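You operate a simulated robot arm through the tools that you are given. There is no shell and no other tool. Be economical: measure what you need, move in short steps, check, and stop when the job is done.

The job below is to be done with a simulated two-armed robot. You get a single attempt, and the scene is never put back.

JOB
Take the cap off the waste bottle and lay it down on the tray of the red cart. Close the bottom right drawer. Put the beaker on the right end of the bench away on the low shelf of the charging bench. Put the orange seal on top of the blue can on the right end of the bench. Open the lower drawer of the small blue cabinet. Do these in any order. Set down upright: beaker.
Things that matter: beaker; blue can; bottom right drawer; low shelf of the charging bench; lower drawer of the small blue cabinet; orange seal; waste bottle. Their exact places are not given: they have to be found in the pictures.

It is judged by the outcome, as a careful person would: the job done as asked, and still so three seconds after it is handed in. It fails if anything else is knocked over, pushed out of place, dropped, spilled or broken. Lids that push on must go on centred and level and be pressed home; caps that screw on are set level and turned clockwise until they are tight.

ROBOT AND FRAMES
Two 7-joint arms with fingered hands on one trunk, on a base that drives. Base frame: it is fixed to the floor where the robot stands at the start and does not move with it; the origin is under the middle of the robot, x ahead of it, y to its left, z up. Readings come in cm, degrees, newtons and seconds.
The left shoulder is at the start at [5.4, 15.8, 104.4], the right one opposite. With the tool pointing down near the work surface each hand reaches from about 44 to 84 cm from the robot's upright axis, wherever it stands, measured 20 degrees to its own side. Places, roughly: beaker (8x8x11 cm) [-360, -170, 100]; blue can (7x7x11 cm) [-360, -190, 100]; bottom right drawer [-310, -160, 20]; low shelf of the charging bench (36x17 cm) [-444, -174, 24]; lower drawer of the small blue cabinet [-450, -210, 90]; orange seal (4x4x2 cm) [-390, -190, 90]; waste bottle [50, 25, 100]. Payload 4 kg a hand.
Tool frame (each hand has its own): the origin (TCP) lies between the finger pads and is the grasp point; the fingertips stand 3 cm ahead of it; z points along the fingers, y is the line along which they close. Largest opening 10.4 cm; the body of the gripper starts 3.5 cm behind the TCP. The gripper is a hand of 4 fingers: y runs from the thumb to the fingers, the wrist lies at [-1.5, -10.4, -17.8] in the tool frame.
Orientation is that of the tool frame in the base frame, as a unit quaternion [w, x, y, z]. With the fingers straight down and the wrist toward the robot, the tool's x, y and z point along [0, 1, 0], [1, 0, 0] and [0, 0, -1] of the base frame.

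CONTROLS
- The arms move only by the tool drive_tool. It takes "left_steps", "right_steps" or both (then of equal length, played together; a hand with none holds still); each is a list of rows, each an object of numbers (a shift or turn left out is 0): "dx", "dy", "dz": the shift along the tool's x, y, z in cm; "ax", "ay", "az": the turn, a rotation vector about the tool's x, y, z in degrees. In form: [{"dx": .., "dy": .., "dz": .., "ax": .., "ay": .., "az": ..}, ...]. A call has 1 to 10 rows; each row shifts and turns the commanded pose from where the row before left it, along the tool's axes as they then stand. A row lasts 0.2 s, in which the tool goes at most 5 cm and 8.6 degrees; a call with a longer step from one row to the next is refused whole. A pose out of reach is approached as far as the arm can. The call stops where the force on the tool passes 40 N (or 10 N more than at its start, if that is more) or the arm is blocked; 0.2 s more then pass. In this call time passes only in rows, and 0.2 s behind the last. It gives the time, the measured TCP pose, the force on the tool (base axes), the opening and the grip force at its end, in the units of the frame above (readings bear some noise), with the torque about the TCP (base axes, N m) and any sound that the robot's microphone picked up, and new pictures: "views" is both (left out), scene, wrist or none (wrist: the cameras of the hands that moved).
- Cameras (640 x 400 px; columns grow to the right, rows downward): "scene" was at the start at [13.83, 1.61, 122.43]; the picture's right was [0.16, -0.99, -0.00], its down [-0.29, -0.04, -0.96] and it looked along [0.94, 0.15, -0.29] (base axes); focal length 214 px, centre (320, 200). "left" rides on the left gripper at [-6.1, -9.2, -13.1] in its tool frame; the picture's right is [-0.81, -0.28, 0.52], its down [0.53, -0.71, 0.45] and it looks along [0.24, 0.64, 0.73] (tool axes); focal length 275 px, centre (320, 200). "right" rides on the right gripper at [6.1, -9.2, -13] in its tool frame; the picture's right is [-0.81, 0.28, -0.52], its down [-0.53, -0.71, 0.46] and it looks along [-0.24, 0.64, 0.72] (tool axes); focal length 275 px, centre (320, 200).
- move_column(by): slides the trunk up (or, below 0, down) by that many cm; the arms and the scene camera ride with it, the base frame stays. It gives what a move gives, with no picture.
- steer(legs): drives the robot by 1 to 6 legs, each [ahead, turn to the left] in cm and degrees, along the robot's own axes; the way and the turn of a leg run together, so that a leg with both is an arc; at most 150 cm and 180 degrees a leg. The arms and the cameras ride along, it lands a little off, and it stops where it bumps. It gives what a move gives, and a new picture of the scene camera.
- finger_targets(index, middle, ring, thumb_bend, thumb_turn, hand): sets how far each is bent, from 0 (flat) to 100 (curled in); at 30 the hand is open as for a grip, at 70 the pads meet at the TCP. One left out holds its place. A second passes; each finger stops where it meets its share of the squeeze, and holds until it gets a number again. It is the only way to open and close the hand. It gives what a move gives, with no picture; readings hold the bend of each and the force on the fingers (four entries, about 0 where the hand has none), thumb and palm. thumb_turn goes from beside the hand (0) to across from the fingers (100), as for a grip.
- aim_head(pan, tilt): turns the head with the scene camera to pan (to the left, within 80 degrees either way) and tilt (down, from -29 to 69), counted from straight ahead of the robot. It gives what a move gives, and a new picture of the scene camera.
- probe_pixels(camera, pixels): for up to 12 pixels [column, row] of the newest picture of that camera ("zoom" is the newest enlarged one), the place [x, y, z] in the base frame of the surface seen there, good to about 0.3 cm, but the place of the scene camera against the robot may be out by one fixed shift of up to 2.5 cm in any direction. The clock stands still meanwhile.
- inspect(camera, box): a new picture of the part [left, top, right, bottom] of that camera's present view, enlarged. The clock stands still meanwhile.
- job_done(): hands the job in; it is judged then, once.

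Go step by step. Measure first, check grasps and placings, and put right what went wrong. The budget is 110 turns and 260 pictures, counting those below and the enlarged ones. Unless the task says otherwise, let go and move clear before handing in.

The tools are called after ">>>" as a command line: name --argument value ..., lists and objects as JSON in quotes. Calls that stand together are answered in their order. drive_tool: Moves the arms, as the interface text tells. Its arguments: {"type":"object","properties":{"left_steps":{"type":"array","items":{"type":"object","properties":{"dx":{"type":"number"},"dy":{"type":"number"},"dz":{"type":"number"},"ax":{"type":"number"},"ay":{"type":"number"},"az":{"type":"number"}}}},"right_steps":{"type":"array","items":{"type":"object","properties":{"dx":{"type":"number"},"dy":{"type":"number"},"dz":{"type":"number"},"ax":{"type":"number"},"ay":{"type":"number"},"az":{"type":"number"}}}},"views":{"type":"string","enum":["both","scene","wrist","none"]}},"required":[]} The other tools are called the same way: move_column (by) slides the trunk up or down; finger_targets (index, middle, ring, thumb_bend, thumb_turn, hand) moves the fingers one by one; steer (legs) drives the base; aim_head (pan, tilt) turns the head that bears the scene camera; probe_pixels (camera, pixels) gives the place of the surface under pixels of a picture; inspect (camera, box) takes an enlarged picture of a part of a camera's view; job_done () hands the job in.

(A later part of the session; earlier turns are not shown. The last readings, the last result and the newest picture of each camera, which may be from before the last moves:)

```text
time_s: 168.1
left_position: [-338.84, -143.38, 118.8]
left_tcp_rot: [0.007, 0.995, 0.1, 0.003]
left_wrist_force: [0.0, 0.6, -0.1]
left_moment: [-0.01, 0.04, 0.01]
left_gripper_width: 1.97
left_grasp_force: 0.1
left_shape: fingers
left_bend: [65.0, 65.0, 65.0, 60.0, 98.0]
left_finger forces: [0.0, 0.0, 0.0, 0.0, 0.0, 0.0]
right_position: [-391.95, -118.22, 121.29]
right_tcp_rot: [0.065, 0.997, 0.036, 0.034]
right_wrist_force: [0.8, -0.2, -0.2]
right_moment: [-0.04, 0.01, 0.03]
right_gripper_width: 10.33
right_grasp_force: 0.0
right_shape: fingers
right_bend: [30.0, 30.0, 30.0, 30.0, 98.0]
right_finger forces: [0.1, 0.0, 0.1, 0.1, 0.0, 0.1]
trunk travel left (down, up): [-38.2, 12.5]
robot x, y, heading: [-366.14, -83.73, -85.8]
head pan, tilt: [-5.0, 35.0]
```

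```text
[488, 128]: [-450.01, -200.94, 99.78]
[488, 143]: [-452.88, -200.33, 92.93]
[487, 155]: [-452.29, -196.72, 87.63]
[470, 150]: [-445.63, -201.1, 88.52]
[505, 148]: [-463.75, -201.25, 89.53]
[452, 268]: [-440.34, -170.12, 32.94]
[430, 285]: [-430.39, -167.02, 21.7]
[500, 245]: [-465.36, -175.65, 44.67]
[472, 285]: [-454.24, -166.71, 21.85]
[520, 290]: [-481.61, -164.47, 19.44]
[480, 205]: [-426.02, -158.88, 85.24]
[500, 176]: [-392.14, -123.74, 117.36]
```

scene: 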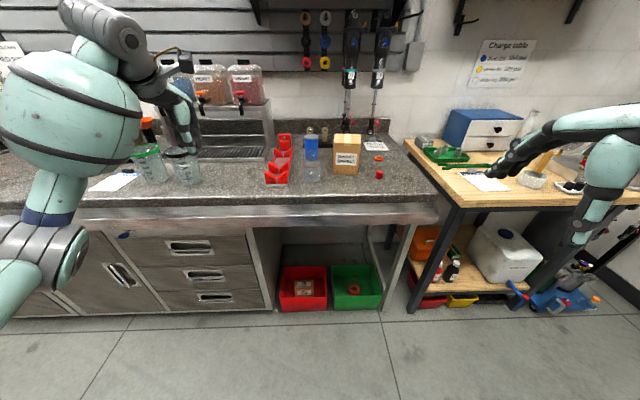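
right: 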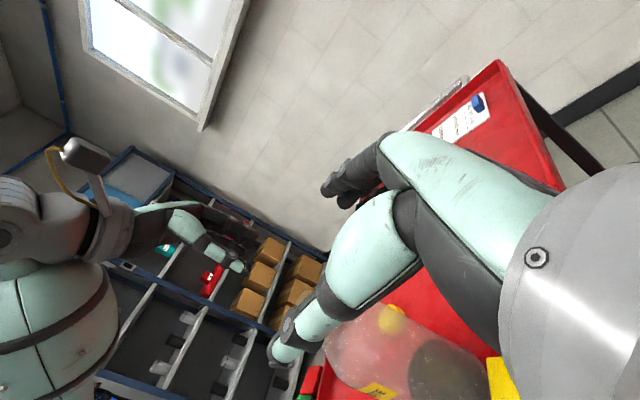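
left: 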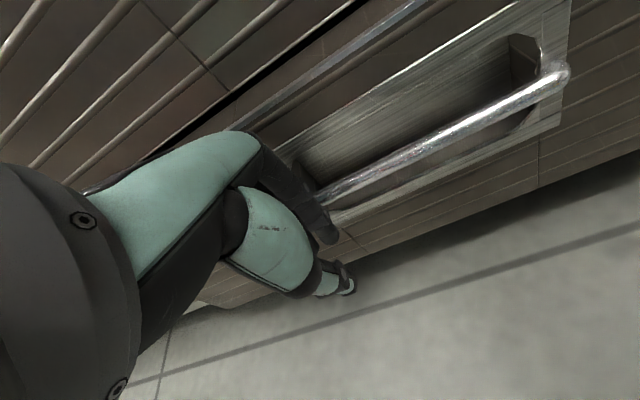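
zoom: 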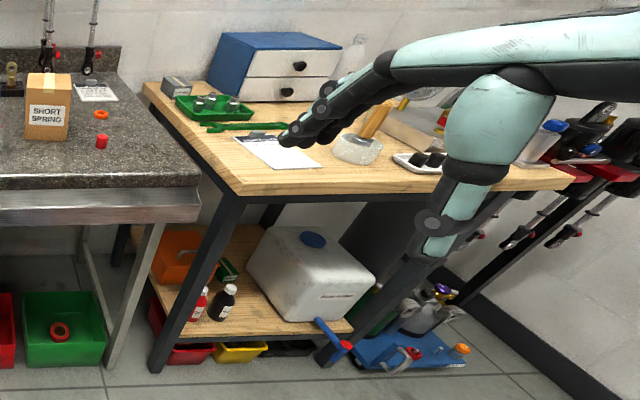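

The orange seal is a small ring at about (-395.4,-192.5), the can at (-364.5,-188) with its top near z 103, and the beaker at (-365,-170) in front of it. I'll pull the left hand in, square up and drive closer.

>>> drive_tool --left_steps '[{"dy": -3.5}, {"dy": -3.5}, {"dy": -3.5}, {"dy": -3.5}, {"dy": -3.5}]' --right_steps '[{"ax": 3.5}, {"ax": 3.5}, {}, {}, {}]' --views "none"

>>> steer --legs '[[0, -4.2], [32, 0]]'

```text
time_s: 169.3
left_position: [-342.2, -125.85, 118.67]
left_tcp_rot: [-0.003, 0.994, 0.105, 0.007]
left_wrist_force: [-0.7, 0.3, 0.6]
left_moment: [-0.04, -0.01, 0.01]
left_gripper_width: 1.98
left_grasp_force: 0.0
left_shape: fingers
left_bend: [65.0, 65.0, 65.0, 60.0, 98.0]
left_finger forces: [0.0, 0.0, 0.0, 0.0, 0.0, 0.0]
right_position: [-392.07, -117.97, 121.32]
right_tcp_rot: [0.004, 0.999, 0.039, 0.032]
right_wrist_force: [0.8, 0.8, -0.2]
right_moment: [-0.04, -0.01, -0.01]
right_gripper_width: 10.3
right_grasp_force: 0.0
right_shape: fingers
right_bend: [30.0, 30.0, 30.0, 30.0, 98.0]
right_finger forces: [0.1, 0.0, 0.1, 0.0, 0.1, 0.1]
trunk travel left (down, up): [-38.2, 12.5]
robot x, y, heading: [-366.12, -83.61, -85.9]
head pan, tilt: [-5.0, 35.0]
```

```text
time_s: 172.0
left_position: [-345.7, -160.21, 118.63]
left_tcp_rot: [-0.003, 0.998, 0.066, 0.008]
left_wrist_force: [0.3, -0.5, -0.1]
left_moment: [0.0, 0.02, 0.0]
left_gripper_width: 1.96
left_grasp_force: 0.1
left_shape: fingers
left_bend: [65.0, 65.0, 65.0, 60.0, 98.0]
left_finger forces: [0.0, 0.0, 0.1, 0.0, 0.1, 0.1]
right_position: [-394.83, -148.53, 121.27]
right_tcp_rot: [0.005, 0.999, -0.001, 0.033]
right_wrist_force: [0.3, -0.2, -0.6]
right_moment: [-0.02, 0.03, -0.01]
right_gripper_width: 10.33
right_grasp_force: 0.0
right_shape: fingers
right_bend: [30.0, 30.0, 30.0, 30.0, 98.0]
right_finger forces: [0.0, 0.0, 0.0, 0.1, 0.1, 0.0]
trunk travel left (down, up): [-38.2, 12.5]
robot x, y, heading: [-366.3, -116.7, -90.5]
head pan, tilt: [-5.0, 35.0]
```

scene: 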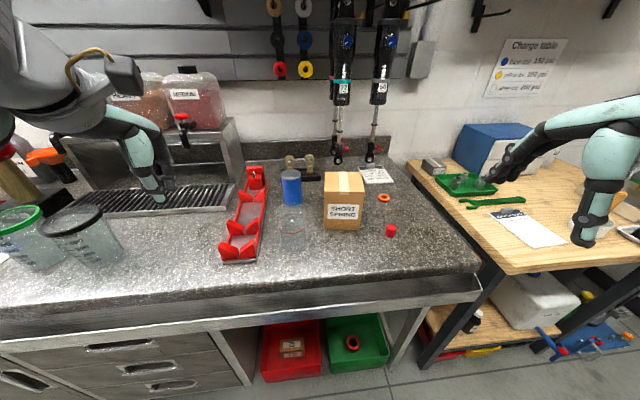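

I'm at (-366,-117) square to the bench. I'll move the right hand over toward the seal, levelling it on the way.

>>> drive_tool --right_steps '[{"ay": -3.8}, {"dy": 4.8}, {"dy": 4.8}, {"dy": 4.8}, {"dy": 4.8}, {"dy": 4.8}, {"dy": 4.8}, {"dy": 4.8}, {"dz": 3}, {"dz": 3}]' --views "both"

```text
time_s: 174.2
left_position: [-345.49, -158.82, 119.19]
left_tcp_rot: [0.003, 0.998, 0.066, 0.007]
left_wrist_force: [0.1, -0.9, -0.7]
left_moment: [0.02, 0.01, -0.01]
left_gripper_width: 1.97
left_grasp_force: 0.0
left_shape: fingers
left_bend: [65.0, 65.0, 65.0, 60.0, 98.0]
left_finger forces: [0.1, 0.0, 0.0, 0.0, 0.1, 0.0]
right_position: [-394.88, -181.09, 116.61]
right_tcp_rot: [0.013, 1.0, -0.001, -0.001]
right_wrist_force: [0.5, -0.8, -0.1]
right_moment: [0.02, 0.02, -0.03]
right_gripper_width: 10.33
right_grasp_force: 0.1
right_shape: fingers
right_bend: [30.0, 30.0, 30.0, 30.0, 98.0]
right_finger forces: [0.1, 0.0, 0.1, 0.0, 0.0, 0.0]
trunk travel left (down, up): [-38.2, 12.5]
robot x, y, heading: [-366.35, -116.37, -90.8]
head pan, tilt: [-5.0, 35.0]
```

scene: 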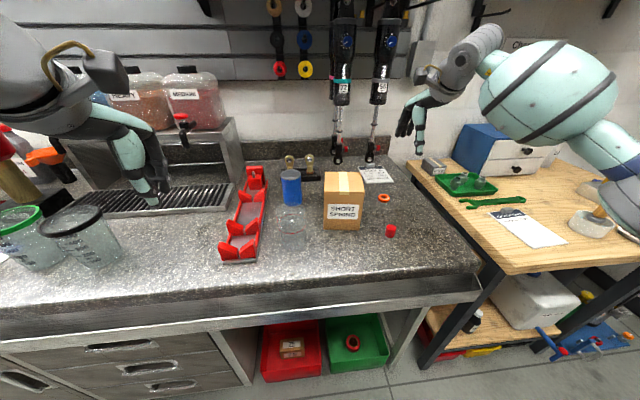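
right: 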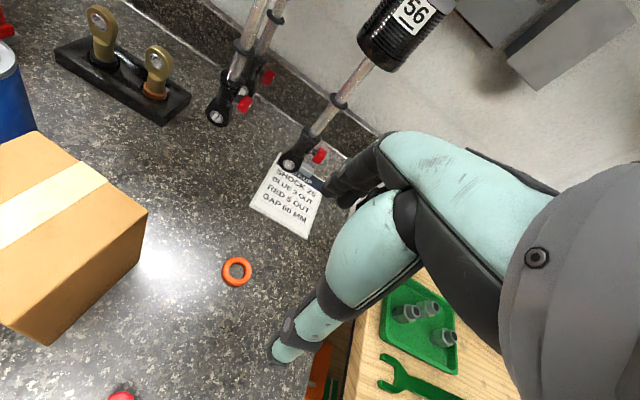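

>>> probe_pixels --camera "right" --pixels '[[237, 258], [237, 283], [223, 270], [251, 272], [318, 155], [345, 95], [292, 160], [285, 200], [350, 180], [150, 200], [45, 340], [340, 165]]'

```text
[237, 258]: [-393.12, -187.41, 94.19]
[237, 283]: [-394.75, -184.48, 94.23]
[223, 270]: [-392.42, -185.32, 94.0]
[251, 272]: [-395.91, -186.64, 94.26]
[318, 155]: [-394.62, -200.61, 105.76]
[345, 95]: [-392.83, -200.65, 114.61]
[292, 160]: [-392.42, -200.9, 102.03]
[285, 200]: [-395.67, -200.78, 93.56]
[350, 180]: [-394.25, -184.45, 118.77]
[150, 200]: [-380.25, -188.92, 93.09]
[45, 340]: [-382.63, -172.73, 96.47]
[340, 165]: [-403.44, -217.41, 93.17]
```

The seal's centre is (-394.1,-186.0), top 94.2, bench surface 93.05. I'll part-close the fingers and lower over it.

>>> finger_targets --hand "right" --index 42 --middle 42 --ring 42 --thumb_bend 42

>>> drive_tool --right_steps '[{"dx": 0.4, "dy": 2.4}, {"dx": 0.4, "dy": 2.5}, {"dz": 4}, {"dz": 4}, {"dz": 4}, {"dz": 3}, {"dz": 2}, {}]' --views "wrist"

```text
time_s: 175.2
left_position: [-345.59, -158.78, 119.19]
left_tcp_rot: [0.004, 0.998, 0.066, 0.008]
left_wrist_force: [-0.1, 0.1, -0.5]
left_moment: [0.02, -0.01, 0.0]
left_gripper_width: 1.97
left_grasp_force: 0.1
left_shape: fingers
left_bend: [65.0, 65.0, 65.0, 60.0, 98.0]
left_finger forces: [0.1, 0.1, 0.0, 0.1, 0.0, 0.0]
right_position: [-394.88, -180.96, 116.62]
right_tcp_rot: [0.011, 1.0, 0.0, -0.003]
right_wrist_force: [0.3, 0.0, 0.5]
right_moment: [0.01, -0.02, 0.0]
right_gripper_width: 7.32
right_grasp_force: 0.0
right_shape: fingers
right_bend: [42.0, 42.0, 42.0, 42.0, 98.0]
right_finger forces: [0.0, 0.1, 0.1, 0.1, 0.0, 0.0]
trunk travel left (down, up): [-38.2, 12.5]
robot x, y, heading: [-365.93, -116.3, -90.7]
head pan, tilt: [-5.0, 35.0]
```

```text
time_s: 177.0
left_position: [-345.52, -158.8, 119.15]
left_tcp_rot: [0.004, 0.998, 0.067, 0.008]
left_wrist_force: [0.1, 0.3, -1.0]
left_moment: [0.03, 0.03, 0.0]
left_gripper_width: 1.95
left_grasp_force: 0.0
left_shape: fingers
left_bend: [65.0, 65.0, 65.0, 60.0, 98.0]
left_finger forces: [0.1, 0.1, 0.0, 0.0, 0.0, 0.0]
right_position: [-394.07, -186.16, 99.59]
right_tcp_rot: [0.012, 1.0, -0.001, -0.002]
right_wrist_force: [-0.4, 0.0, -0.5]
right_moment: [-0.01, 0.01, 0.01]
right_gripper_width: 7.31
right_grasp_force: 0.1
right_shape: fingers
right_bend: [42.0, 42.0, 42.0, 42.0, 98.0]
right_finger forces: [0.0, 0.1, 0.1, 0.0, 0.1, 0.1]
trunk travel left (down, up): [-38.2, 12.5]
robot x, y, heading: [-366.36, -116.95, -90.4]
head pan, tilt: [-5.0, 35.0]
```

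right: 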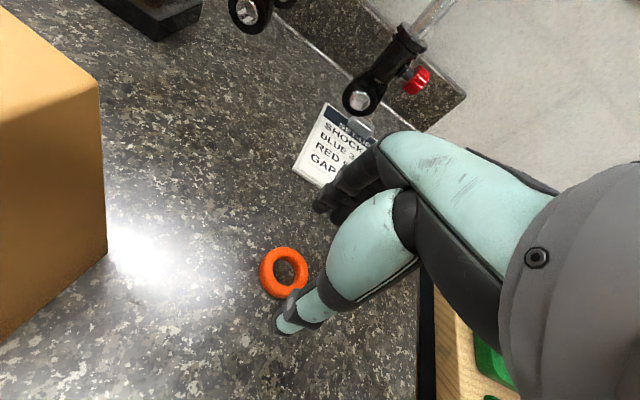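

The seal at right (284,273) matches the point under the TCP. I'll go down the last 3.5 cm and close.

>>> drive_tool --right_steps '[{"dz": 1.5}, {"dz": 1.2}, {"dz": 0.7}, {}]' --views "none"

>>> finger_targets --hand "right" --index 62 --middle 62 --ring 50 --thumb_bend 62

>>> inspect --camera "right" --box '[200, 180, 400, 340]'

```text
time_s: 178.0
left_position: [-345.43, -158.8, 119.23]
left_tcp_rot: [0.004, 0.998, 0.066, 0.008]
left_wrist_force: [-0.4, 0.3, 0.1]
left_moment: [-0.01, 0.03, 0.03]
left_gripper_width: 2.01
left_grasp_force: 0.1
left_shape: fingers
left_bend: [65.0, 65.0, 65.0, 60.0, 98.0]
left_finger forces: [0.1, 0.0, 0.0, 0.0, 0.0, 0.1]
right_position: [-394.13, -186.25, 96.32]
right_tcp_rot: [0.011, 1.0, -0.001, -0.001]
right_wrist_force: [0.2, 0.0, 3.4]
right_moment: [-0.12, 0.04, 0.04]
right_gripper_width: 7.34
right_grasp_force: 2.3
right_shape: fingers
right_bend: [42.0, 42.0, 42.0, 42.0, 98.0]
right_finger forces: [0.1, 2.8, 0.0, 0.0, 0.2, 0.0]
trunk travel left (down, up): [-38.2, 12.5]
robot x, y, heading: [-366.41, -116.59, -90.3]
head pan, tilt: [-5.0, 35.0]
```

```text
time_s: 179.0
left_position: [-345.59, -158.76, 119.19]
left_tcp_rot: [0.004, 0.998, 0.067, 0.007]
left_wrist_force: [0.3, -0.8, -0.9]
left_moment: [-0.03, 0.01, 0.01]
left_gripper_width: 1.97
left_grasp_force: 0.0
left_shape: fingers
left_bend: [65.0, 65.0, 65.0, 60.0, 98.0]
left_finger forces: [0.0, 0.0, 0.1, 0.0, 0.0, 0.1]
right_position: [-394.13, -186.35, 96.37]
right_tcp_rot: [0.012, 1.0, -0.002, -0.001]
right_wrist_force: [-0.2, -0.9, 8.1]
right_moment: [0.09, -0.04, 0.02]
right_gripper_width: 3.35
right_grasp_force: 8.7
right_shape: fingers
right_bend: [57.0, 60.0, 50.0, 58.0, 97.0]
right_finger forces: [3.5, 2.9, 0.0, 0.0, 11.5, 0.0]
trunk travel left (down, up): [-38.2, 12.5]
robot x, y, heading: [-366.03, -116.61, -90.3]
head pan, tilt: [-5.0, 35.0]
```

```text
2.50 times, centred on (300, 260) of right
```

zoom: 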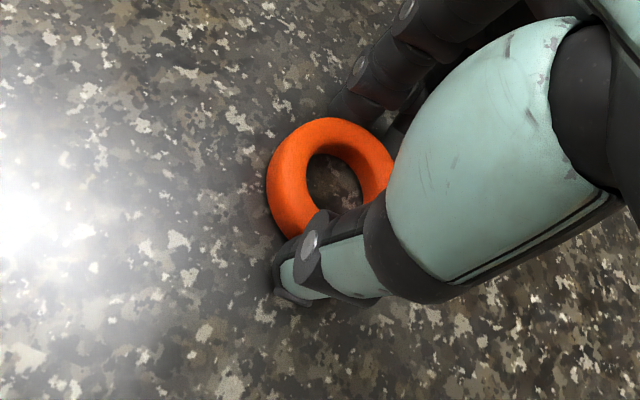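

The seal is pinched (width 3.35). I'll lift straight up and check that it comes along level.

>>> drive_tool --right_steps '[{"dz": -1}, {"dz": -3}, {"dz": -4}, {"dz": -4}, {}]' --views "none"

>>> inspect --camera "right" --box '[200, 180, 400, 340]'

>>> probe_pixels --camera "zoom" --pixels '[[330, 130], [290, 160], [285, 210], [370, 160], [310, 150], [300, 225]]'

```text
time_s: 180.2
left_position: [-345.56, -158.82, 119.14]
left_tcp_rot: [0.003, 0.998, 0.066, 0.007]
left_wrist_force: [0.4, 0.7, 0.6]
left_moment: [0.0, -0.02, 0.01]
left_gripper_width: 1.98
left_grasp_force: 0.1
left_shape: fingers
left_bend: [65.0, 65.0, 65.0, 60.0, 98.0]
left_finger forces: [0.0, 0.0, 0.0, 0.0, 0.0, 0.0]
right_position: [-394.22, -185.97, 108.31]
right_tcp_rot: [0.011, 1.0, -0.001, -0.001]
right_wrist_force: [-0.2, 0.3, 0.6]
right_moment: [-0.01, 0.01, 0.03]
right_gripper_width: 3.36
right_grasp_force: 4.0
right_shape: fingers
right_bend: [57.0, 61.0, 50.0, 58.0, 97.0]
right_finger forces: [3.1, 1.1, 0.0, 0.0, 4.2, 0.1]
trunk travel left (down, up): [-38.2, 12.5]
robot x, y, heading: [-366.14, -116.48, -90.4]
head pan, tilt: [-5.0, 35.0]
```

```text
2.50 times, centred on (300, 260) of right
```

zoom: 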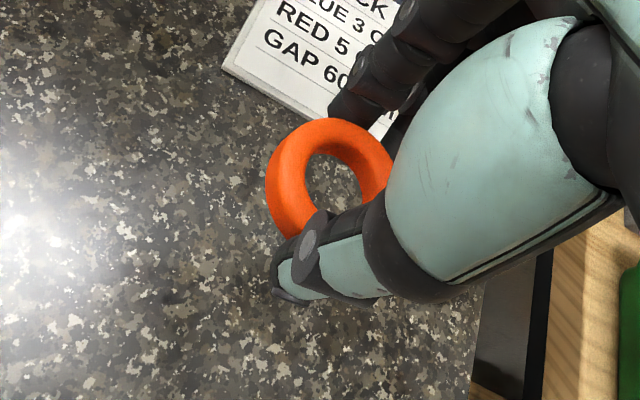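

```text
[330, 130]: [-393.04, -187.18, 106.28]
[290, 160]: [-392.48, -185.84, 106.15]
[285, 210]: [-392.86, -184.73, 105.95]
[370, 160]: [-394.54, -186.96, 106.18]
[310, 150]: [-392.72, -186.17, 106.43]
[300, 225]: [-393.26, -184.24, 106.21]
```

The seal came up level. I'll raise and carry it over to above the can, moving the left hand aside.

>>> drive_tool --right_steps '[{"dz": -4}, {"dz": -4}, {"dz": -3.5}, {"dx": 4.5}, {"dx": 4.5}, {"dx": 4.5}, {"dx": 4.5}, {"dx": 3}, {}]' --left_steps '[{"dx": 3}, {"dx": 3}, {"dx": 3}, {"dx": 3}, {"dx": 3}, {"dy": -2}, {"dy": -2}, {}, {}]' --views "both"

```text
time_s: 182.2
left_position: [-331.35, -152.9, 119.46]
left_tcp_rot: [0.003, 0.998, 0.066, 0.008]
left_wrist_force: [-0.7, -0.1, -0.3]
left_moment: [0.03, -0.01, 0.03]
left_gripper_width: 1.99
left_grasp_force: 0.0
left_shape: fingers
left_bend: [65.0, 65.0, 65.0, 60.0, 98.0]
left_finger forces: [0.0, 0.2, 0.1, 0.0, 0.0, 0.0]
right_position: [-372.95, -185.85, 119.53]
right_tcp_rot: [0.011, 1.0, -0.001, -0.001]
right_wrist_force: [-0.9, 0.2, -0.4]
right_moment: [0.01, 0.01, 0.0]
right_gripper_width: 3.33
right_grasp_force: 4.2
right_shape: fingers
right_bend: [57.0, 61.0, 50.0, 58.0, 97.0]
right_finger forces: [3.1, 1.1, 0.0, 0.0, 4.2, 0.0]
trunk travel left (down, up): [-38.2, 12.5]
robot x, y, heading: [-366.06, -116.18, -90.6]
head pan, tilt: [-5.0, 35.0]
```

scene: 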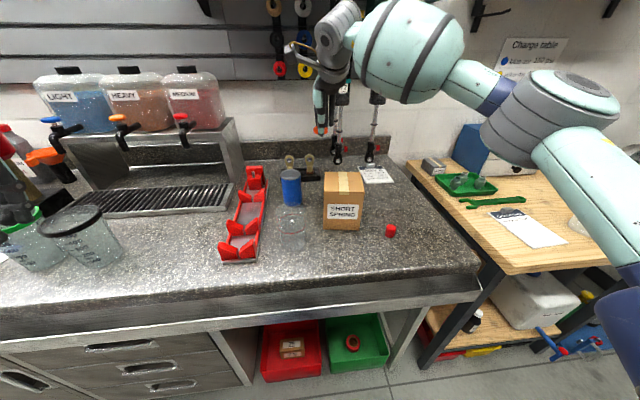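
right: 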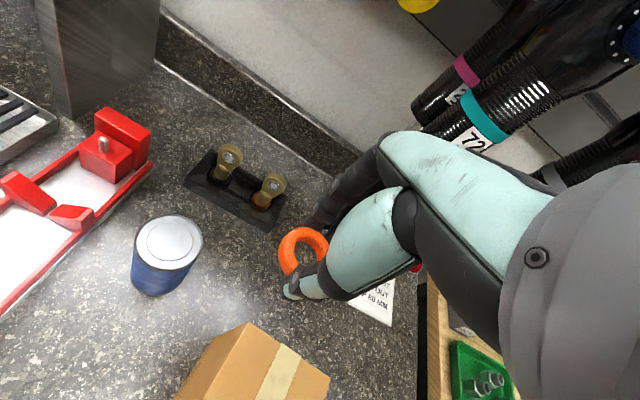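
left: 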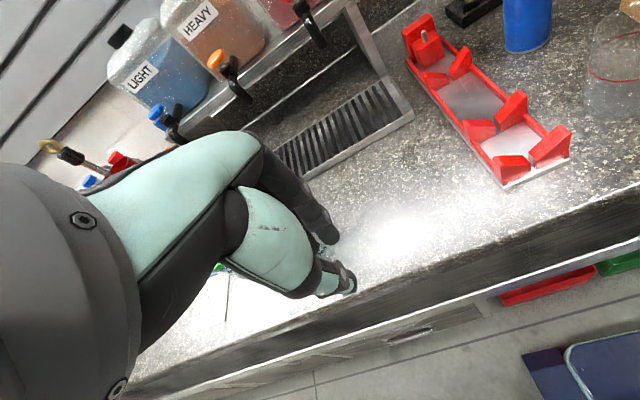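

>>> probe_pixels --camera "right" --pixels '[[168, 241], [137, 243], [201, 238], [168, 217], [168, 267], [145, 225], [190, 225], [290, 245], [283, 260], [302, 232], [318, 240]]'

```text
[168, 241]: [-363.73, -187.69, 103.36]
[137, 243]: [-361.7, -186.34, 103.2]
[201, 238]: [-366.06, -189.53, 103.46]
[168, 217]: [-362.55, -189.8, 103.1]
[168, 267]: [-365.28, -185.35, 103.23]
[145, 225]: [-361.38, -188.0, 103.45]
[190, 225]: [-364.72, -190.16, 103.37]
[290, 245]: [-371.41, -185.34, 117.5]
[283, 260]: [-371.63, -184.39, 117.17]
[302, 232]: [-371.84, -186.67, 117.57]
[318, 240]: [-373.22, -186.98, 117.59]
```

Can centre (-363.9,-187.7), top 103.3; the seal sits 0.1/0.25 cm off the TCP. I'll move over the can and lower.

>>> drive_tool --right_steps '[{"dx": 4.5, "dy": 1}, {"dx": 4.45, "dy": 1.1}, {"dz": 4}, {"dz": 4}, {"dz": 2.5}, {"dz": 1}, {}]' --views "wrist"

>>> inspect --camera "scene" --box '[240, 110, 400, 230]'

```text
time_s: 183.8
left_position: [-331.3, -152.92, 119.38]
left_tcp_rot: [0.003, 0.998, 0.066, 0.007]
left_wrist_force: [-0.5, 0.3, 0.1]
left_moment: [0.02, 0.04, 0.01]
left_gripper_width: 1.98
left_grasp_force: 0.1
left_shape: fingers
left_bend: [65.0, 65.0, 65.0, 60.0, 98.0]
left_finger forces: [0.1, 0.0, 0.0, 0.0, 0.0, 0.0]
right_position: [-364.06, -188.22, 108.04]
right_tcp_rot: [0.012, 1.0, -0.001, -0.002]
right_wrist_force: [-0.1, -0.2, 0.0]
right_moment: [-0.01, 0.01, -0.02]
right_gripper_width: 3.35
right_grasp_force: 4.4
right_shape: fingers
right_bend: [58.0, 61.0, 50.0, 58.0, 97.0]
right_finger forces: [3.0, 1.0, 0.1, 0.0, 3.8, 0.0]
trunk travel left (down, up): [-38.2, 12.5]
robot x, y, heading: [-366.17, -116.29, -90.3]
head pan, tilt: [-5.0, 35.0]
```

right: 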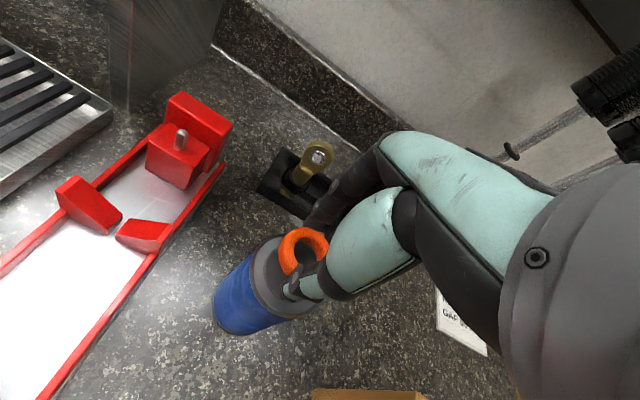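

```text
3.33 times, centred on (320, 170) of scene
```

zoom: 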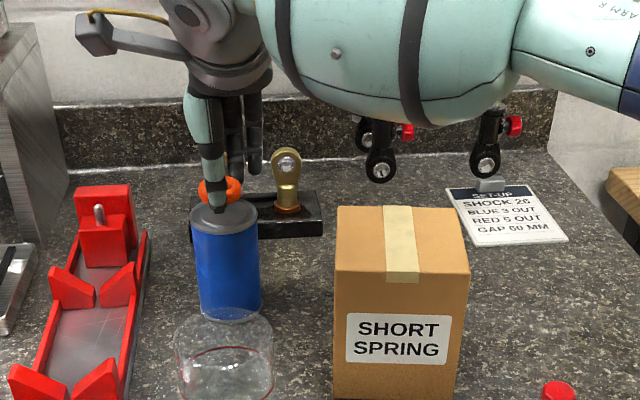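

>>> inspect --camera "right" --box '[200, 200, 360, 340]'

>>> probe_pixels --camera "zoom" --pixels '[[225, 140], [235, 165], [245, 195], [258, 110], [300, 240], [345, 260], [330, 90], [310, 115], [290, 140], [360, 110], [300, 175]]'

```text
2.86 times, centred on (280, 270) of right
```

zoom: 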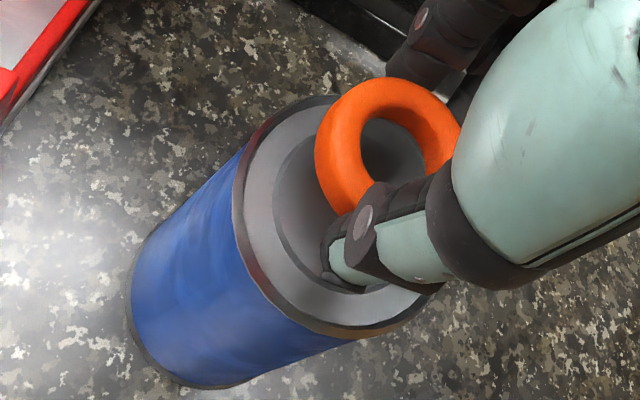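

```text
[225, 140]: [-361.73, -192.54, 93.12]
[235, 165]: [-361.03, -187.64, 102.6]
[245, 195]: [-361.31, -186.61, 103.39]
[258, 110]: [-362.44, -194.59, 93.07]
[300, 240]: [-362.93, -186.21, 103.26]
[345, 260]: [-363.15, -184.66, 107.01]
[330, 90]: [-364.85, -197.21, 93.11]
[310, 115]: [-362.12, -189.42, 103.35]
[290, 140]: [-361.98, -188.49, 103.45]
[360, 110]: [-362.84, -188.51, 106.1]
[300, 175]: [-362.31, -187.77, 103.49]
```

The seal is over the can's centre. I'll lower the last bit until it touches.

>>> drive_tool --right_steps '[{"dz": 0.6}, {"dz": 0.4}, {"dz": 0.3}, {}]' --views "none"

>>> inspect --camera "right" --box '[200, 200, 360, 340]'

```text
time_s: 184.8
left_position: [-331.32, -152.86, 119.37]
left_tcp_rot: [0.004, 0.998, 0.067, 0.007]
left_wrist_force: [-0.6, 0.6, 0.3]
left_moment: [-0.01, 0.0, 0.02]
left_gripper_width: 1.98
left_grasp_force: 0.0
left_shape: fingers
left_bend: [65.0, 65.0, 65.0, 60.0, 98.0]
left_finger forces: [0.0, 0.0, 0.0, 0.1, 0.1, 0.1]
right_position: [-364.08, -188.19, 106.83]
right_tcp_rot: [0.012, 1.0, 0.0, -0.002]
right_wrist_force: [-0.4, 0.5, -0.6]
right_moment: [0.0, 0.0, 0.03]
right_gripper_width: 3.32
right_grasp_force: 4.5
right_shape: fingers
right_bend: [58.0, 61.0, 50.0, 58.0, 97.0]
right_finger forces: [3.0, 1.0, 0.0, 0.1, 4.1, 0.0]
trunk travel left (down, up): [-38.2, 12.5]
robot x, y, heading: [-366.32, -116.29, -90.5]
head pan, tilt: [-5.0, 35.0]
```

```text
2.86 times, centred on (280, 270) of right
```

zoom: 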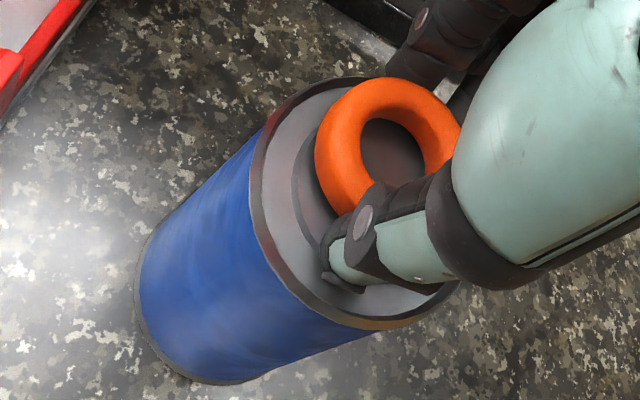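

>>> drive_tool --right_steps '[{"dz": 0.2}, {"dz": 0.2}, {}]' --views "none"

>>> finger_targets --hand "right" --index 50 --middle 50 --thumb_bend 48

>>> drive_tool --right_steps '[{"dz": -1.5}, {"dz": -3}, {"dz": -4}, {"dz": -4}]' --views "wrist"

>>> inspect --camera "scene" --box '[240, 110, 400, 260]'

```text
time_s: 185.6
left_position: [-331.42, -152.77, 119.42]
left_tcp_rot: [0.005, 0.998, 0.066, 0.007]
left_wrist_force: [0.0, 0.4, -0.7]
left_moment: [-0.01, 0.01, 0.01]
left_gripper_width: 1.97
left_grasp_force: 0.0
left_shape: fingers
left_bend: [65.0, 65.0, 65.0, 60.0, 98.0]
left_finger forces: [0.0, 0.0, 0.0, 0.0, 0.0, 0.0]
right_position: [-364.16, -188.07, 106.83]
right_tcp_rot: [0.014, 1.0, -0.001, 0.0]
right_wrist_force: [-1.0, -0.9, 18.7]
right_moment: [0.46, -0.15, -0.01]
right_gripper_width: 3.3
right_grasp_force: 14.3
right_shape: fingers
right_bend: [57.0, 61.0, 50.0, 59.0, 97.0]
right_finger forces: [4.0, 2.0, 0.0, 0.1, 22.7, 0.0]
trunk travel left (down, up): [-38.2, 12.5]
robot x, y, heading: [-366.43, -116.61, -90.3]
head pan, tilt: [-5.0, 35.0]
```

```text
time_s: 186.6
left_position: [-331.47, -152.61, 119.46]
left_tcp_rot: [0.004, 0.998, 0.067, 0.007]
left_wrist_force: [0.5, 0.3, -0.1]
left_moment: [-0.01, 0.0, 0.01]
left_gripper_width: 1.95
left_grasp_force: 0.1
left_shape: fingers
left_bend: [65.0, 65.0, 65.0, 60.0, 98.0]
left_finger forces: [0.0, 0.1, 0.0, 0.1, 0.0, 0.0]
right_position: [-364.1, -188.02, 106.61]
right_tcp_rot: [0.013, 1.0, -0.001, 0.0]
right_wrist_force: [1.0, 1.0, 18.4]
right_moment: [0.78, -0.09, -0.03]
right_gripper_width: 5.92
right_grasp_force: 8.6
right_shape: fingers
right_bend: [50.0, 50.0, 50.0, 45.0, 97.0]
right_finger forces: [0.1, 0.0, 0.0, 0.1, 17.7, 0.1]
trunk travel left (down, up): [-38.2, 12.5]
robot x, y, heading: [-366.59, -116.46, -90.4]
head pan, tilt: [-5.0, 35.0]
```

```text
time_s: 187.6
left_position: [-331.33, -152.87, 119.39]
left_tcp_rot: [0.003, 0.998, 0.066, 0.008]
left_wrist_force: [-0.3, 0.5, -0.8]
left_moment: [0.01, -0.02, 0.02]
left_gripper_width: 2.0
left_grasp_force: 0.1
left_shape: fingers
left_bend: [65.0, 65.0, 65.0, 60.0, 98.0]
left_finger forces: [0.0, 0.0, 0.0, 0.1, 0.0, 0.0]
right_position: [-363.83, -188.11, 118.82]
right_tcp_rot: [0.012, 1.0, 0.0, -0.002]
right_wrist_force: [0.3, -0.8, 0.1]
right_moment: [0.01, -0.03, -0.03]
right_gripper_width: 5.44
right_grasp_force: 0.0
right_shape: fingers
right_bend: [50.0, 50.0, 50.0, 48.0, 97.0]
right_finger forces: [0.0, 0.0, 0.0, 0.0, 0.0, 0.0]
trunk travel left (down, up): [-38.2, 12.5]
robot x, y, heading: [-366.0, -116.62, -90.3]
head pan, tilt: [-5.0, 35.0]
```

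right: 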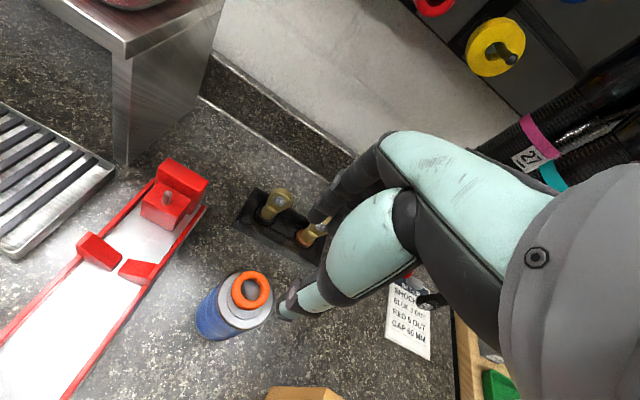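

```text
2.67 times, centred on (320, 185) of scene
```

zoom: 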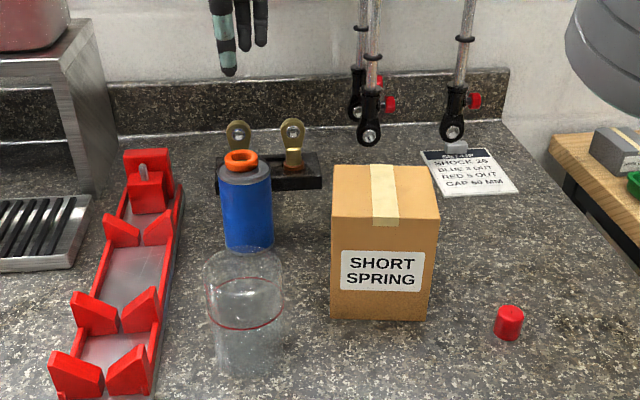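

The seal lies on the can. I'll measure how centred it is.

>>> inspect --camera "right" --box '[180, 240, 300, 350]'

>>> inspect --camera "scene" --box '[280, 155, 320, 185]'

```text
3.64 times, centred on (240, 295) of right
```

zoom: 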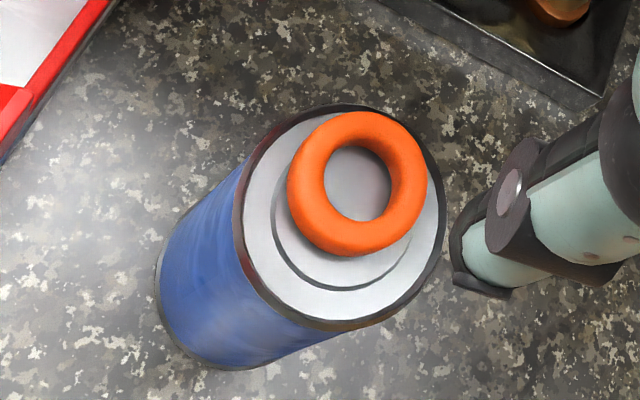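

```text
13.33 times, centred on (300, 170) of scene
```

zoom: 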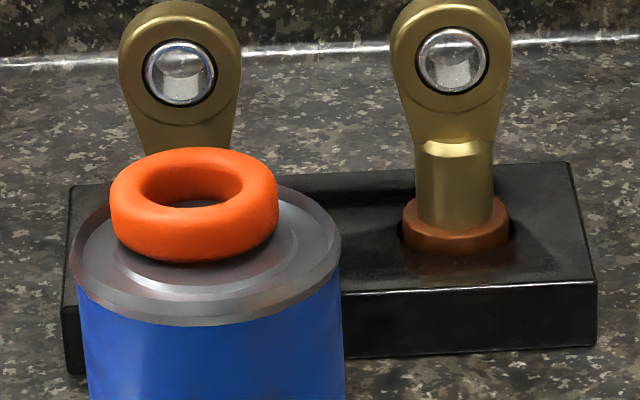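

>>> probe_pixels --camera "right" --pixels '[[250, 273], [250, 307], [234, 292], [267, 291], [219, 302], [272, 302], [245, 327], [227, 283], [262, 318], [229, 319], [238, 277], [260, 303]]'

```text
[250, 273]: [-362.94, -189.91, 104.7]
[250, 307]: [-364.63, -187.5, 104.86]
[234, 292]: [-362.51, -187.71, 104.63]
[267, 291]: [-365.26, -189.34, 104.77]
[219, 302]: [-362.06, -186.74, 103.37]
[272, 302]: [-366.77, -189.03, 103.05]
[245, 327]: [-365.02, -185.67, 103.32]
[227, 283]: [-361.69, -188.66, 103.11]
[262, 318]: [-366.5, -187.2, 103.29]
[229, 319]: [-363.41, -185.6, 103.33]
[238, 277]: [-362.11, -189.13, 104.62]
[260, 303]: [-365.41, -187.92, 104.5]
```

The seal is within about 0.6 cm of centre and lies flat — good. Next the beaker: I'll pull the right hand back, back the base up 12 cm, and turn the hand to a sideways grip.

>>> drive_tool --right_steps '[{"dy": -4, "dx": -1}, {"dy": -4, "dx": -1}, {"dy": -4, "dx": -1}, {"dy": -4, "dx": -1}, {"dy": -4, "dx": -1}]' --views "none"

>>> steer --legs '[[-12, 0]]'

>>> drive_tool --right_steps '[{"ay": 8.5}, {"ay": 8.5}, {"ay": 8.5}, {"ay": 8.5}, {"ay": 8.5}, {"ay": 8.5}, {"ay": 8.5}, {"ay": 8.5}, {"ay": 8.5}, {"ay": 8.5}]' --views "none"

>>> drive_tool --right_steps '[{"ay": 5}, {"ax": -7.5}, {"ax": -7.5}, {"ax": -7.5}, {"ax": -7.5}, {"ax": -7.5}, {"ax": -7.5}, {}]' --views "both"

```text
time_s: 188.8
left_position: [-331.27, -152.78, 119.47]
left_tcp_rot: [0.004, 0.998, 0.066, 0.008]
left_wrist_force: [0.0, 0.1, 0.9]
left_moment: [-0.01, 0.04, 0.0]
left_gripper_width: 1.98
left_grasp_force: 0.1
left_shape: fingers
left_bend: [65.0, 65.0, 65.0, 60.0, 98.0]
left_finger forces: [0.0, 0.0, 0.1, 0.0, 0.0, 0.0]
right_position: [-368.91, -167.53, 118.66]
right_tcp_rot: [0.012, 1.0, -0.001, -0.001]
right_wrist_force: [0.9, -0.9, -0.1]
right_moment: [-0.01, 0.0, 0.03]
right_gripper_width: 5.43
right_grasp_force: 0.1
right_shape: fingers
right_bend: [50.0, 50.0, 50.0, 48.0, 97.0]
right_finger forces: [0.1, 0.1, 0.1, 0.0, 0.0, 0.0]
trunk travel left (down, up): [-38.2, 12.5]
robot x, y, heading: [-366.18, -116.55, -90.2]
head pan, tilt: [-5.0, 35.0]
```

```text
time_s: 190.1
left_position: [-331.36, -141.29, 119.36]
left_tcp_rot: [0.001, 0.998, 0.065, 0.008]
left_wrist_force: [0.4, 0.0, -0.1]
left_moment: [0.01, 0.01, 0.03]
left_gripper_width: 2.0
left_grasp_force: 0.0
left_shape: fingers
left_bend: [65.0, 65.0, 65.0, 60.0, 98.0]
left_finger forces: [0.1, 0.1, 0.1, 0.1, 0.1, 0.1]
right_position: [-368.87, -156.11, 118.25]
right_tcp_rot: [0.01, 1.0, -0.001, -0.002]
right_wrist_force: [0.2, 0.2, -0.4]
right_moment: [-0.01, 0.01, -0.02]
right_gripper_width: 5.45
right_grasp_force: 0.1
right_shape: fingers
right_bend: [50.0, 50.0, 50.0, 48.0, 97.0]
right_finger forces: [0.0, 0.0, 0.0, 0.1, 0.0, 0.1]
trunk travel left (down, up): [-38.2, 12.5]
robot x, y, heading: [-366.24, -104.15, -90.5]
head pan, tilt: [-5.0, 35.0]
```

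scene: 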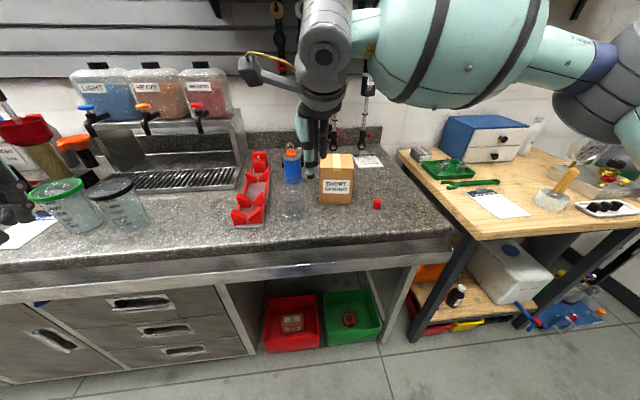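

```text
time_s: 192.3
left_position: [-331.38, -139.67, 119.94]
left_tcp_rot: [0.009, 0.998, 0.066, 0.008]
left_wrist_force: [-0.3, 0.6, 0.6]
left_moment: [0.02, 0.0, 0.0]
left_gripper_width: 1.99
left_grasp_force: 0.1
left_shape: fingers
left_bend: [65.0, 65.0, 65.0, 60.0, 97.0]
left_finger forces: [0.0, 0.0, 0.0, 0.0, 0.0, 0.1]
right_position: [-368.99, -154.36, 119.16]
right_tcp_rot: [0.014, 0.737, 0.011, 0.675]
right_wrist_force: [-0.2, 0.3, 0.2]
right_moment: [0.0, -0.01, 0.03]
right_gripper_width: 5.46
right_grasp_force: 0.0
right_shape: fingers
right_bend: [50.0, 50.0, 50.0, 48.0, 97.0]
right_finger forces: [0.0, 0.0, 0.0, 0.1, 0.0, 0.1]
trunk travel left (down, up): [-38.2, 12.5]
robot x, y, heading: [-366.12, -104.46, -90.3]
head pan, tilt: [-5.0, 35.0]
```

```text
time_s: 194.3
left_position: [-331.4, -137.86, 120.24]
left_tcp_rot: [0.017, 0.998, 0.066, 0.008]
left_wrist_force: [0.3, -0.8, 0.3]
left_moment: [-0.01, 0.0, 0.02]
left_gripper_width: 1.98
left_grasp_force: 0.1
left_shape: fingers
left_bend: [65.0, 65.0, 65.0, 60.0, 97.0]
left_finger forces: [0.0, 0.1, 0.0, 0.1, 0.1, 0.0]
right_position: [-377.27, -154.1, 121.32]
right_tcp_rot: [0.294, 0.652, -0.143, 0.684]
right_wrist_force: [-0.8, 0.6, -0.7]
right_moment: [0.03, 0.04, -0.02]
right_gripper_width: 5.45
right_grasp_force: 0.1
right_shape: fingers
right_bend: [50.0, 50.0, 50.0, 48.0, 97.0]
right_finger forces: [0.1, 0.0, 0.1, 0.1, 0.0, 0.0]
right hand out of reach, approached as far as the arm can: row 4, 5, 6, 7
trunk travel left (down, up): [-38.2, 12.5]
robot x, y, heading: [-365.86, -104.4, -90.5]
head pan, tilt: [-5.0, 35.0]
stopped in row 8 (right hand): the arm was blocked; the commanded pose is now the measured one
```

scene: 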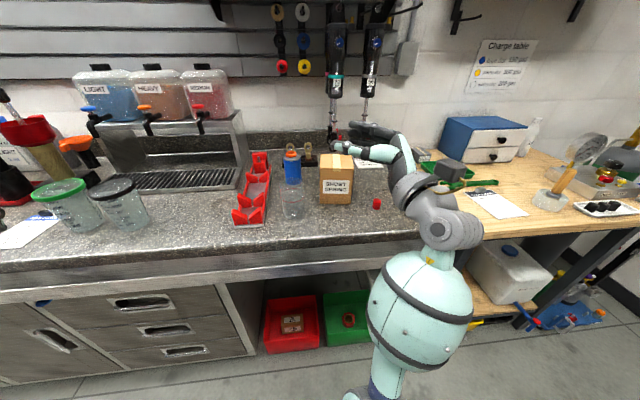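
right: 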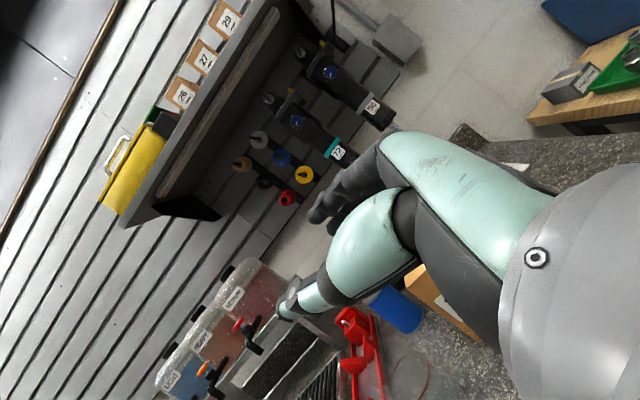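

The turn stopped at a joint limit with the hand about 36° diagonal and 12° tilted, which is usable. I'll open it, move forward/down to the pre-grasp spot and level it.

>>> finger_targets --hand "right" --index 30 --middle 30 --ring 30 --thumb_bend 30

>>> drive_tool --right_steps '[{"dx": -2.5, "dy": 0.7, "dz": 1.6}, {"dx": -2.5, "dy": 0.7, "dz": 1.6}, {"dx": -2.5, "dy": 0.7, "dz": 1.6, "ay": -2, "az": 3.5}, {"dx": -2.5, "dy": 0.7, "dz": 1.6, "ay": -2, "az": 3.5}, {"dx": -2.5, "dy": 0.7, "dz": 1.6, "ay": -2, "az": 3.5}, {}]' --views "both"

```text
time_s: 195.3
left_position: [-331.38, -138.08, 120.26]
left_tcp_rot: [0.014, 0.998, 0.066, 0.006]
left_wrist_force: [-0.2, -0.1, 0.5]
left_moment: [-0.01, 0.02, -0.02]
left_gripper_width: 1.95
left_grasp_force: 0.1
left_shape: fingers
left_bend: [65.0, 65.0, 65.0, 60.0, 97.0]
left_finger forces: [0.0, 0.1, 0.1, 0.1, 0.0, 0.1]
right_position: [-377.31, -154.54, 121.02]
right_tcp_rot: [0.291, 0.653, -0.145, 0.684]
right_wrist_force: [0.2, 0.7, -0.4]
right_moment: [-0.01, -0.03, -0.01]
right_gripper_width: 10.27
right_grasp_force: 0.0
right_shape: fingers
right_bend: [30.0, 30.0, 30.0, 30.0, 97.0]
right_finger forces: [0.0, 0.1, 0.1, 0.0, 0.1, 0.0]
trunk travel left (down, up): [-38.2, 12.5]
robot x, y, heading: [-365.9, -104.08, -90.5]
head pan, tilt: [-5.0, 35.0]
```

```text
time_s: 196.9
left_position: [-331.55, -136.62, 120.71]
left_tcp_rot: [0.022, 0.998, 0.066, 0.007]
left_wrist_force: [-1.0, 0.3, 1.1]
left_moment: [-0.02, 0.0, -0.02]
left_gripper_width: 1.99
left_grasp_force: 0.1
left_shape: fingers
left_bend: [65.0, 65.0, 65.0, 60.0, 97.0]
left_finger forces: [0.0, 0.0, 0.0, 0.0, 0.1, 0.0]
right_position: [-374.68, -163.17, 114.24]
right_tcp_rot: [0.255, 0.666, -0.183, 0.677]
right_wrist_force: [0.2, -0.3, 0.5]
right_moment: [0.01, -0.01, -0.02]
right_gripper_width: 10.33
right_grasp_force: 0.0
right_shape: fingers
right_bend: [30.0, 30.0, 30.0, 30.0, 97.0]
right_finger forces: [0.0, 0.0, 0.1, 0.0, 0.0, 0.0]
right hand out of reach, approached as far as the arm can: row 4, 5
trunk travel left (down, up): [-38.2, 12.5]
robot x, y, heading: [-366.19, -104.41, -90.3]
head pan, tilt: [-5.0, 35.0]
stopped in row 6 (right hand): the arm was blocked; the commanded pose is now the measured one
```

scene: 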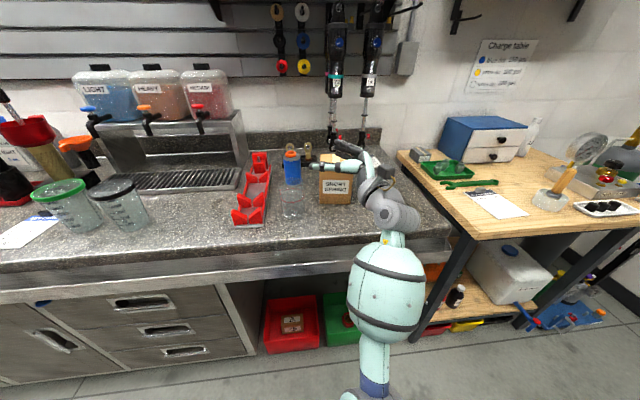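
right: 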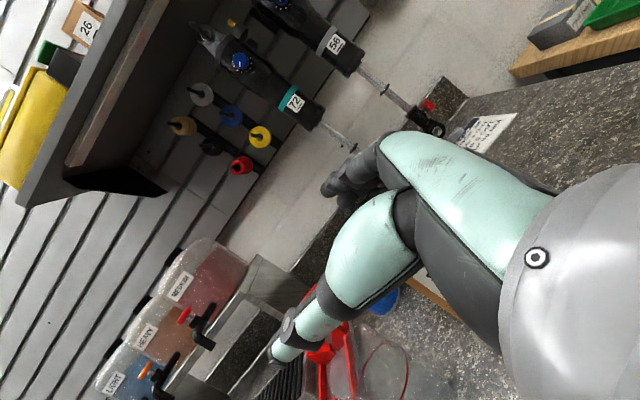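

The hand is now on the approach line, just 6° off level, at z 114. I'll lower straight down to z≈99.5.

>>> drive_tool --right_steps '[{"dx": -2.92, "dy": -0.27, "dz": -0.14}, {"dx": -2.92, "dy": -0.27, "dz": -0.14}, {"dx": -2.92, "dy": -0.27, "dz": -0.14}, {"dx": -2.92, "dy": -0.27, "dz": -0.14}, {"dx": -2.9, "dy": -0.27, "dz": -0.14}, {}]' --views "both"

```text
time_s: 197.8
left_position: [-331.48, -135.13, 121.1]
left_tcp_rot: [0.027, 0.997, 0.067, 0.007]
left_wrist_force: [0.6, -0.1, -0.6]
left_moment: [0.02, 0.04, -0.02]
left_gripper_width: 1.96
left_grasp_force: 0.1
left_shape: fingers
left_bend: [65.0, 65.0, 65.0, 60.0, 97.0]
left_finger forces: [0.0, 0.1, 0.1, 0.1, 0.0, 0.0]
right_position: [-373.64, -163.03, 116.96]
right_tcp_rot: [0.311, 0.612, -0.118, 0.717]
right_wrist_force: [-0.1, -0.3, 0.3]
right_moment: [0.03, 0.02, 0.0]
right_gripper_width: 10.34
right_grasp_force: 0.0
right_shape: fingers
right_bend: [30.0, 30.0, 30.0, 30.0, 97.0]
right_finger forces: [0.0, 0.0, 0.0, 0.0, 0.1, 0.0]
trunk travel left (down, up): [-38.2, 12.5]
robot x, y, heading: [-366.13, -104.42, -90.4]
head pan, tilt: [-5.0, 35.0]
stopped in row 4 (right hand): the arm was blocked; the commanded pose is now the measured one
```

scene: 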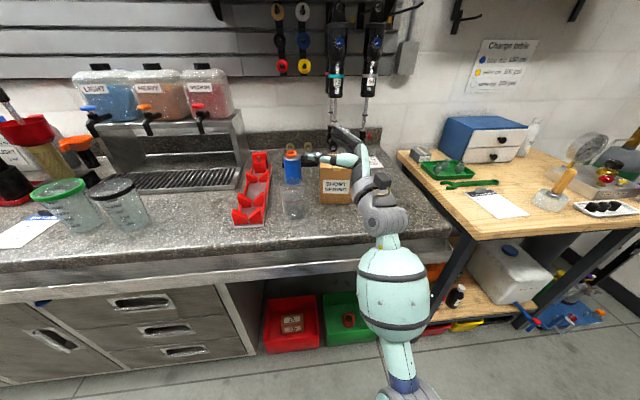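
right: 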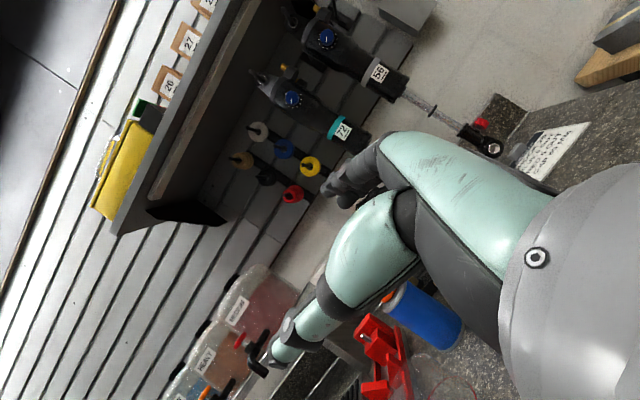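

The forearm is resting on the bench edge, so the sideways grip won't work here. I'll lift and return the hand to pointing down, and grip the beaker from above instead.

>>> drive_tool --right_steps '[{"dx": 3, "ax": 8}, {"dx": 3, "ax": 8}, {"dx": 2, "ax": 8}, {"ax": 8}, {"ay": -8.5}, {"ay": -8.5}, {"ay": -8.5}, {"ay": -8.5}, {"ay": -8.5}, {"ay": -8.5}]' --views "none"

>>> drive_tool --right_steps '[{"ay": -8.5}, {"ay": -8.5}, {"ay": -8.5}, {"ay": -8.5}, {"ay": -5}, {}]' --views "both"

```text
time_s: 199.9
left_position: [-331.47, -135.35, 121.13]
left_tcp_rot: [0.026, 0.997, 0.066, 0.007]
left_wrist_force: [-0.3, -0.3, -0.2]
left_moment: [0.04, -0.02, 0.0]
left_gripper_width: 1.99
left_grasp_force: 0.0
left_shape: fingers
left_bend: [65.0, 65.0, 65.0, 60.0, 97.0]
left_finger forces: [0.0, 0.0, 0.1, 0.0, 0.0, 0.0]
right_position: [-373.9, -160.99, 123.46]
right_tcp_rot: [0.142, 0.922, 0.016, 0.36]
right_wrist_force: [0.2, 0.1, 0.0]
right_moment: [0.03, 0.0, 0.02]
right_gripper_width: 10.33
right_grasp_force: 0.0
right_shape: fingers
right_bend: [30.0, 30.0, 30.0, 30.0, 98.0]
right_finger forces: [0.0, 0.0, 0.0, 0.0, 0.1, 0.1]
trunk travel left (down, up): [-38.2, 12.5]
robot x, y, heading: [-366.01, -104.34, -90.7]
head pan, tilt: [-5.0, 35.0]
```

```text
time_s: 201.3
left_position: [-331.58, -135.41, 121.01]
left_tcp_rot: [0.026, 0.997, 0.067, 0.007]
left_wrist_force: [-0.2, -0.5, 0.6]
left_moment: [0.02, -0.01, 0.0]
left_gripper_width: 1.97
left_grasp_force: 0.1
left_shape: fingers
left_bend: [65.0, 65.0, 65.0, 60.0, 97.0]
left_finger forces: [0.0, 0.0, 0.0, 0.0, 0.0, 0.1]
right_position: [-374.01, -161.0, 123.41]
right_tcp_rot: [0.14, 0.989, -0.032, 0.034]
right_wrist_force: [0.0, 0.1, 0.7]
right_moment: [0.0, 0.01, -0.01]
right_gripper_width: 10.33
right_grasp_force: 0.1
right_shape: fingers
right_bend: [30.0, 30.0, 30.0, 30.0, 98.0]
right_finger forces: [0.0, 0.0, 0.0, 0.1, 0.0, 0.0]
trunk travel left (down, up): [-38.2, 12.5]
robot x, y, heading: [-366.35, -104.39, -90.5]
head pan, tilt: [-5.0, 35.0]
```

scene: 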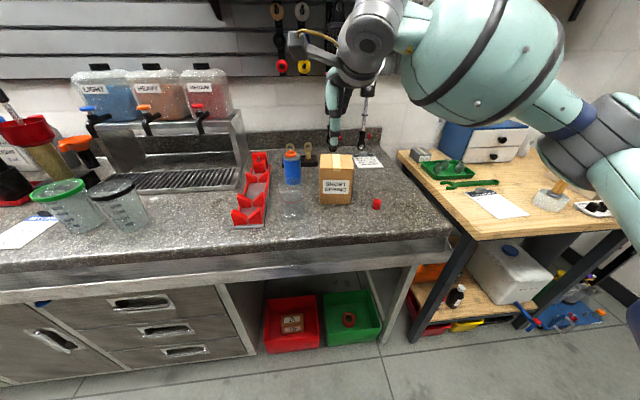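
right: 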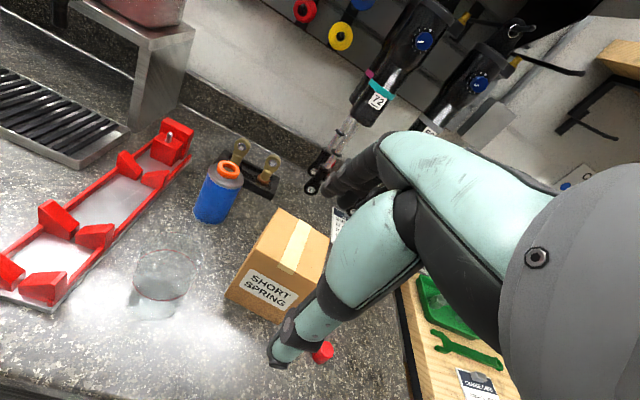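

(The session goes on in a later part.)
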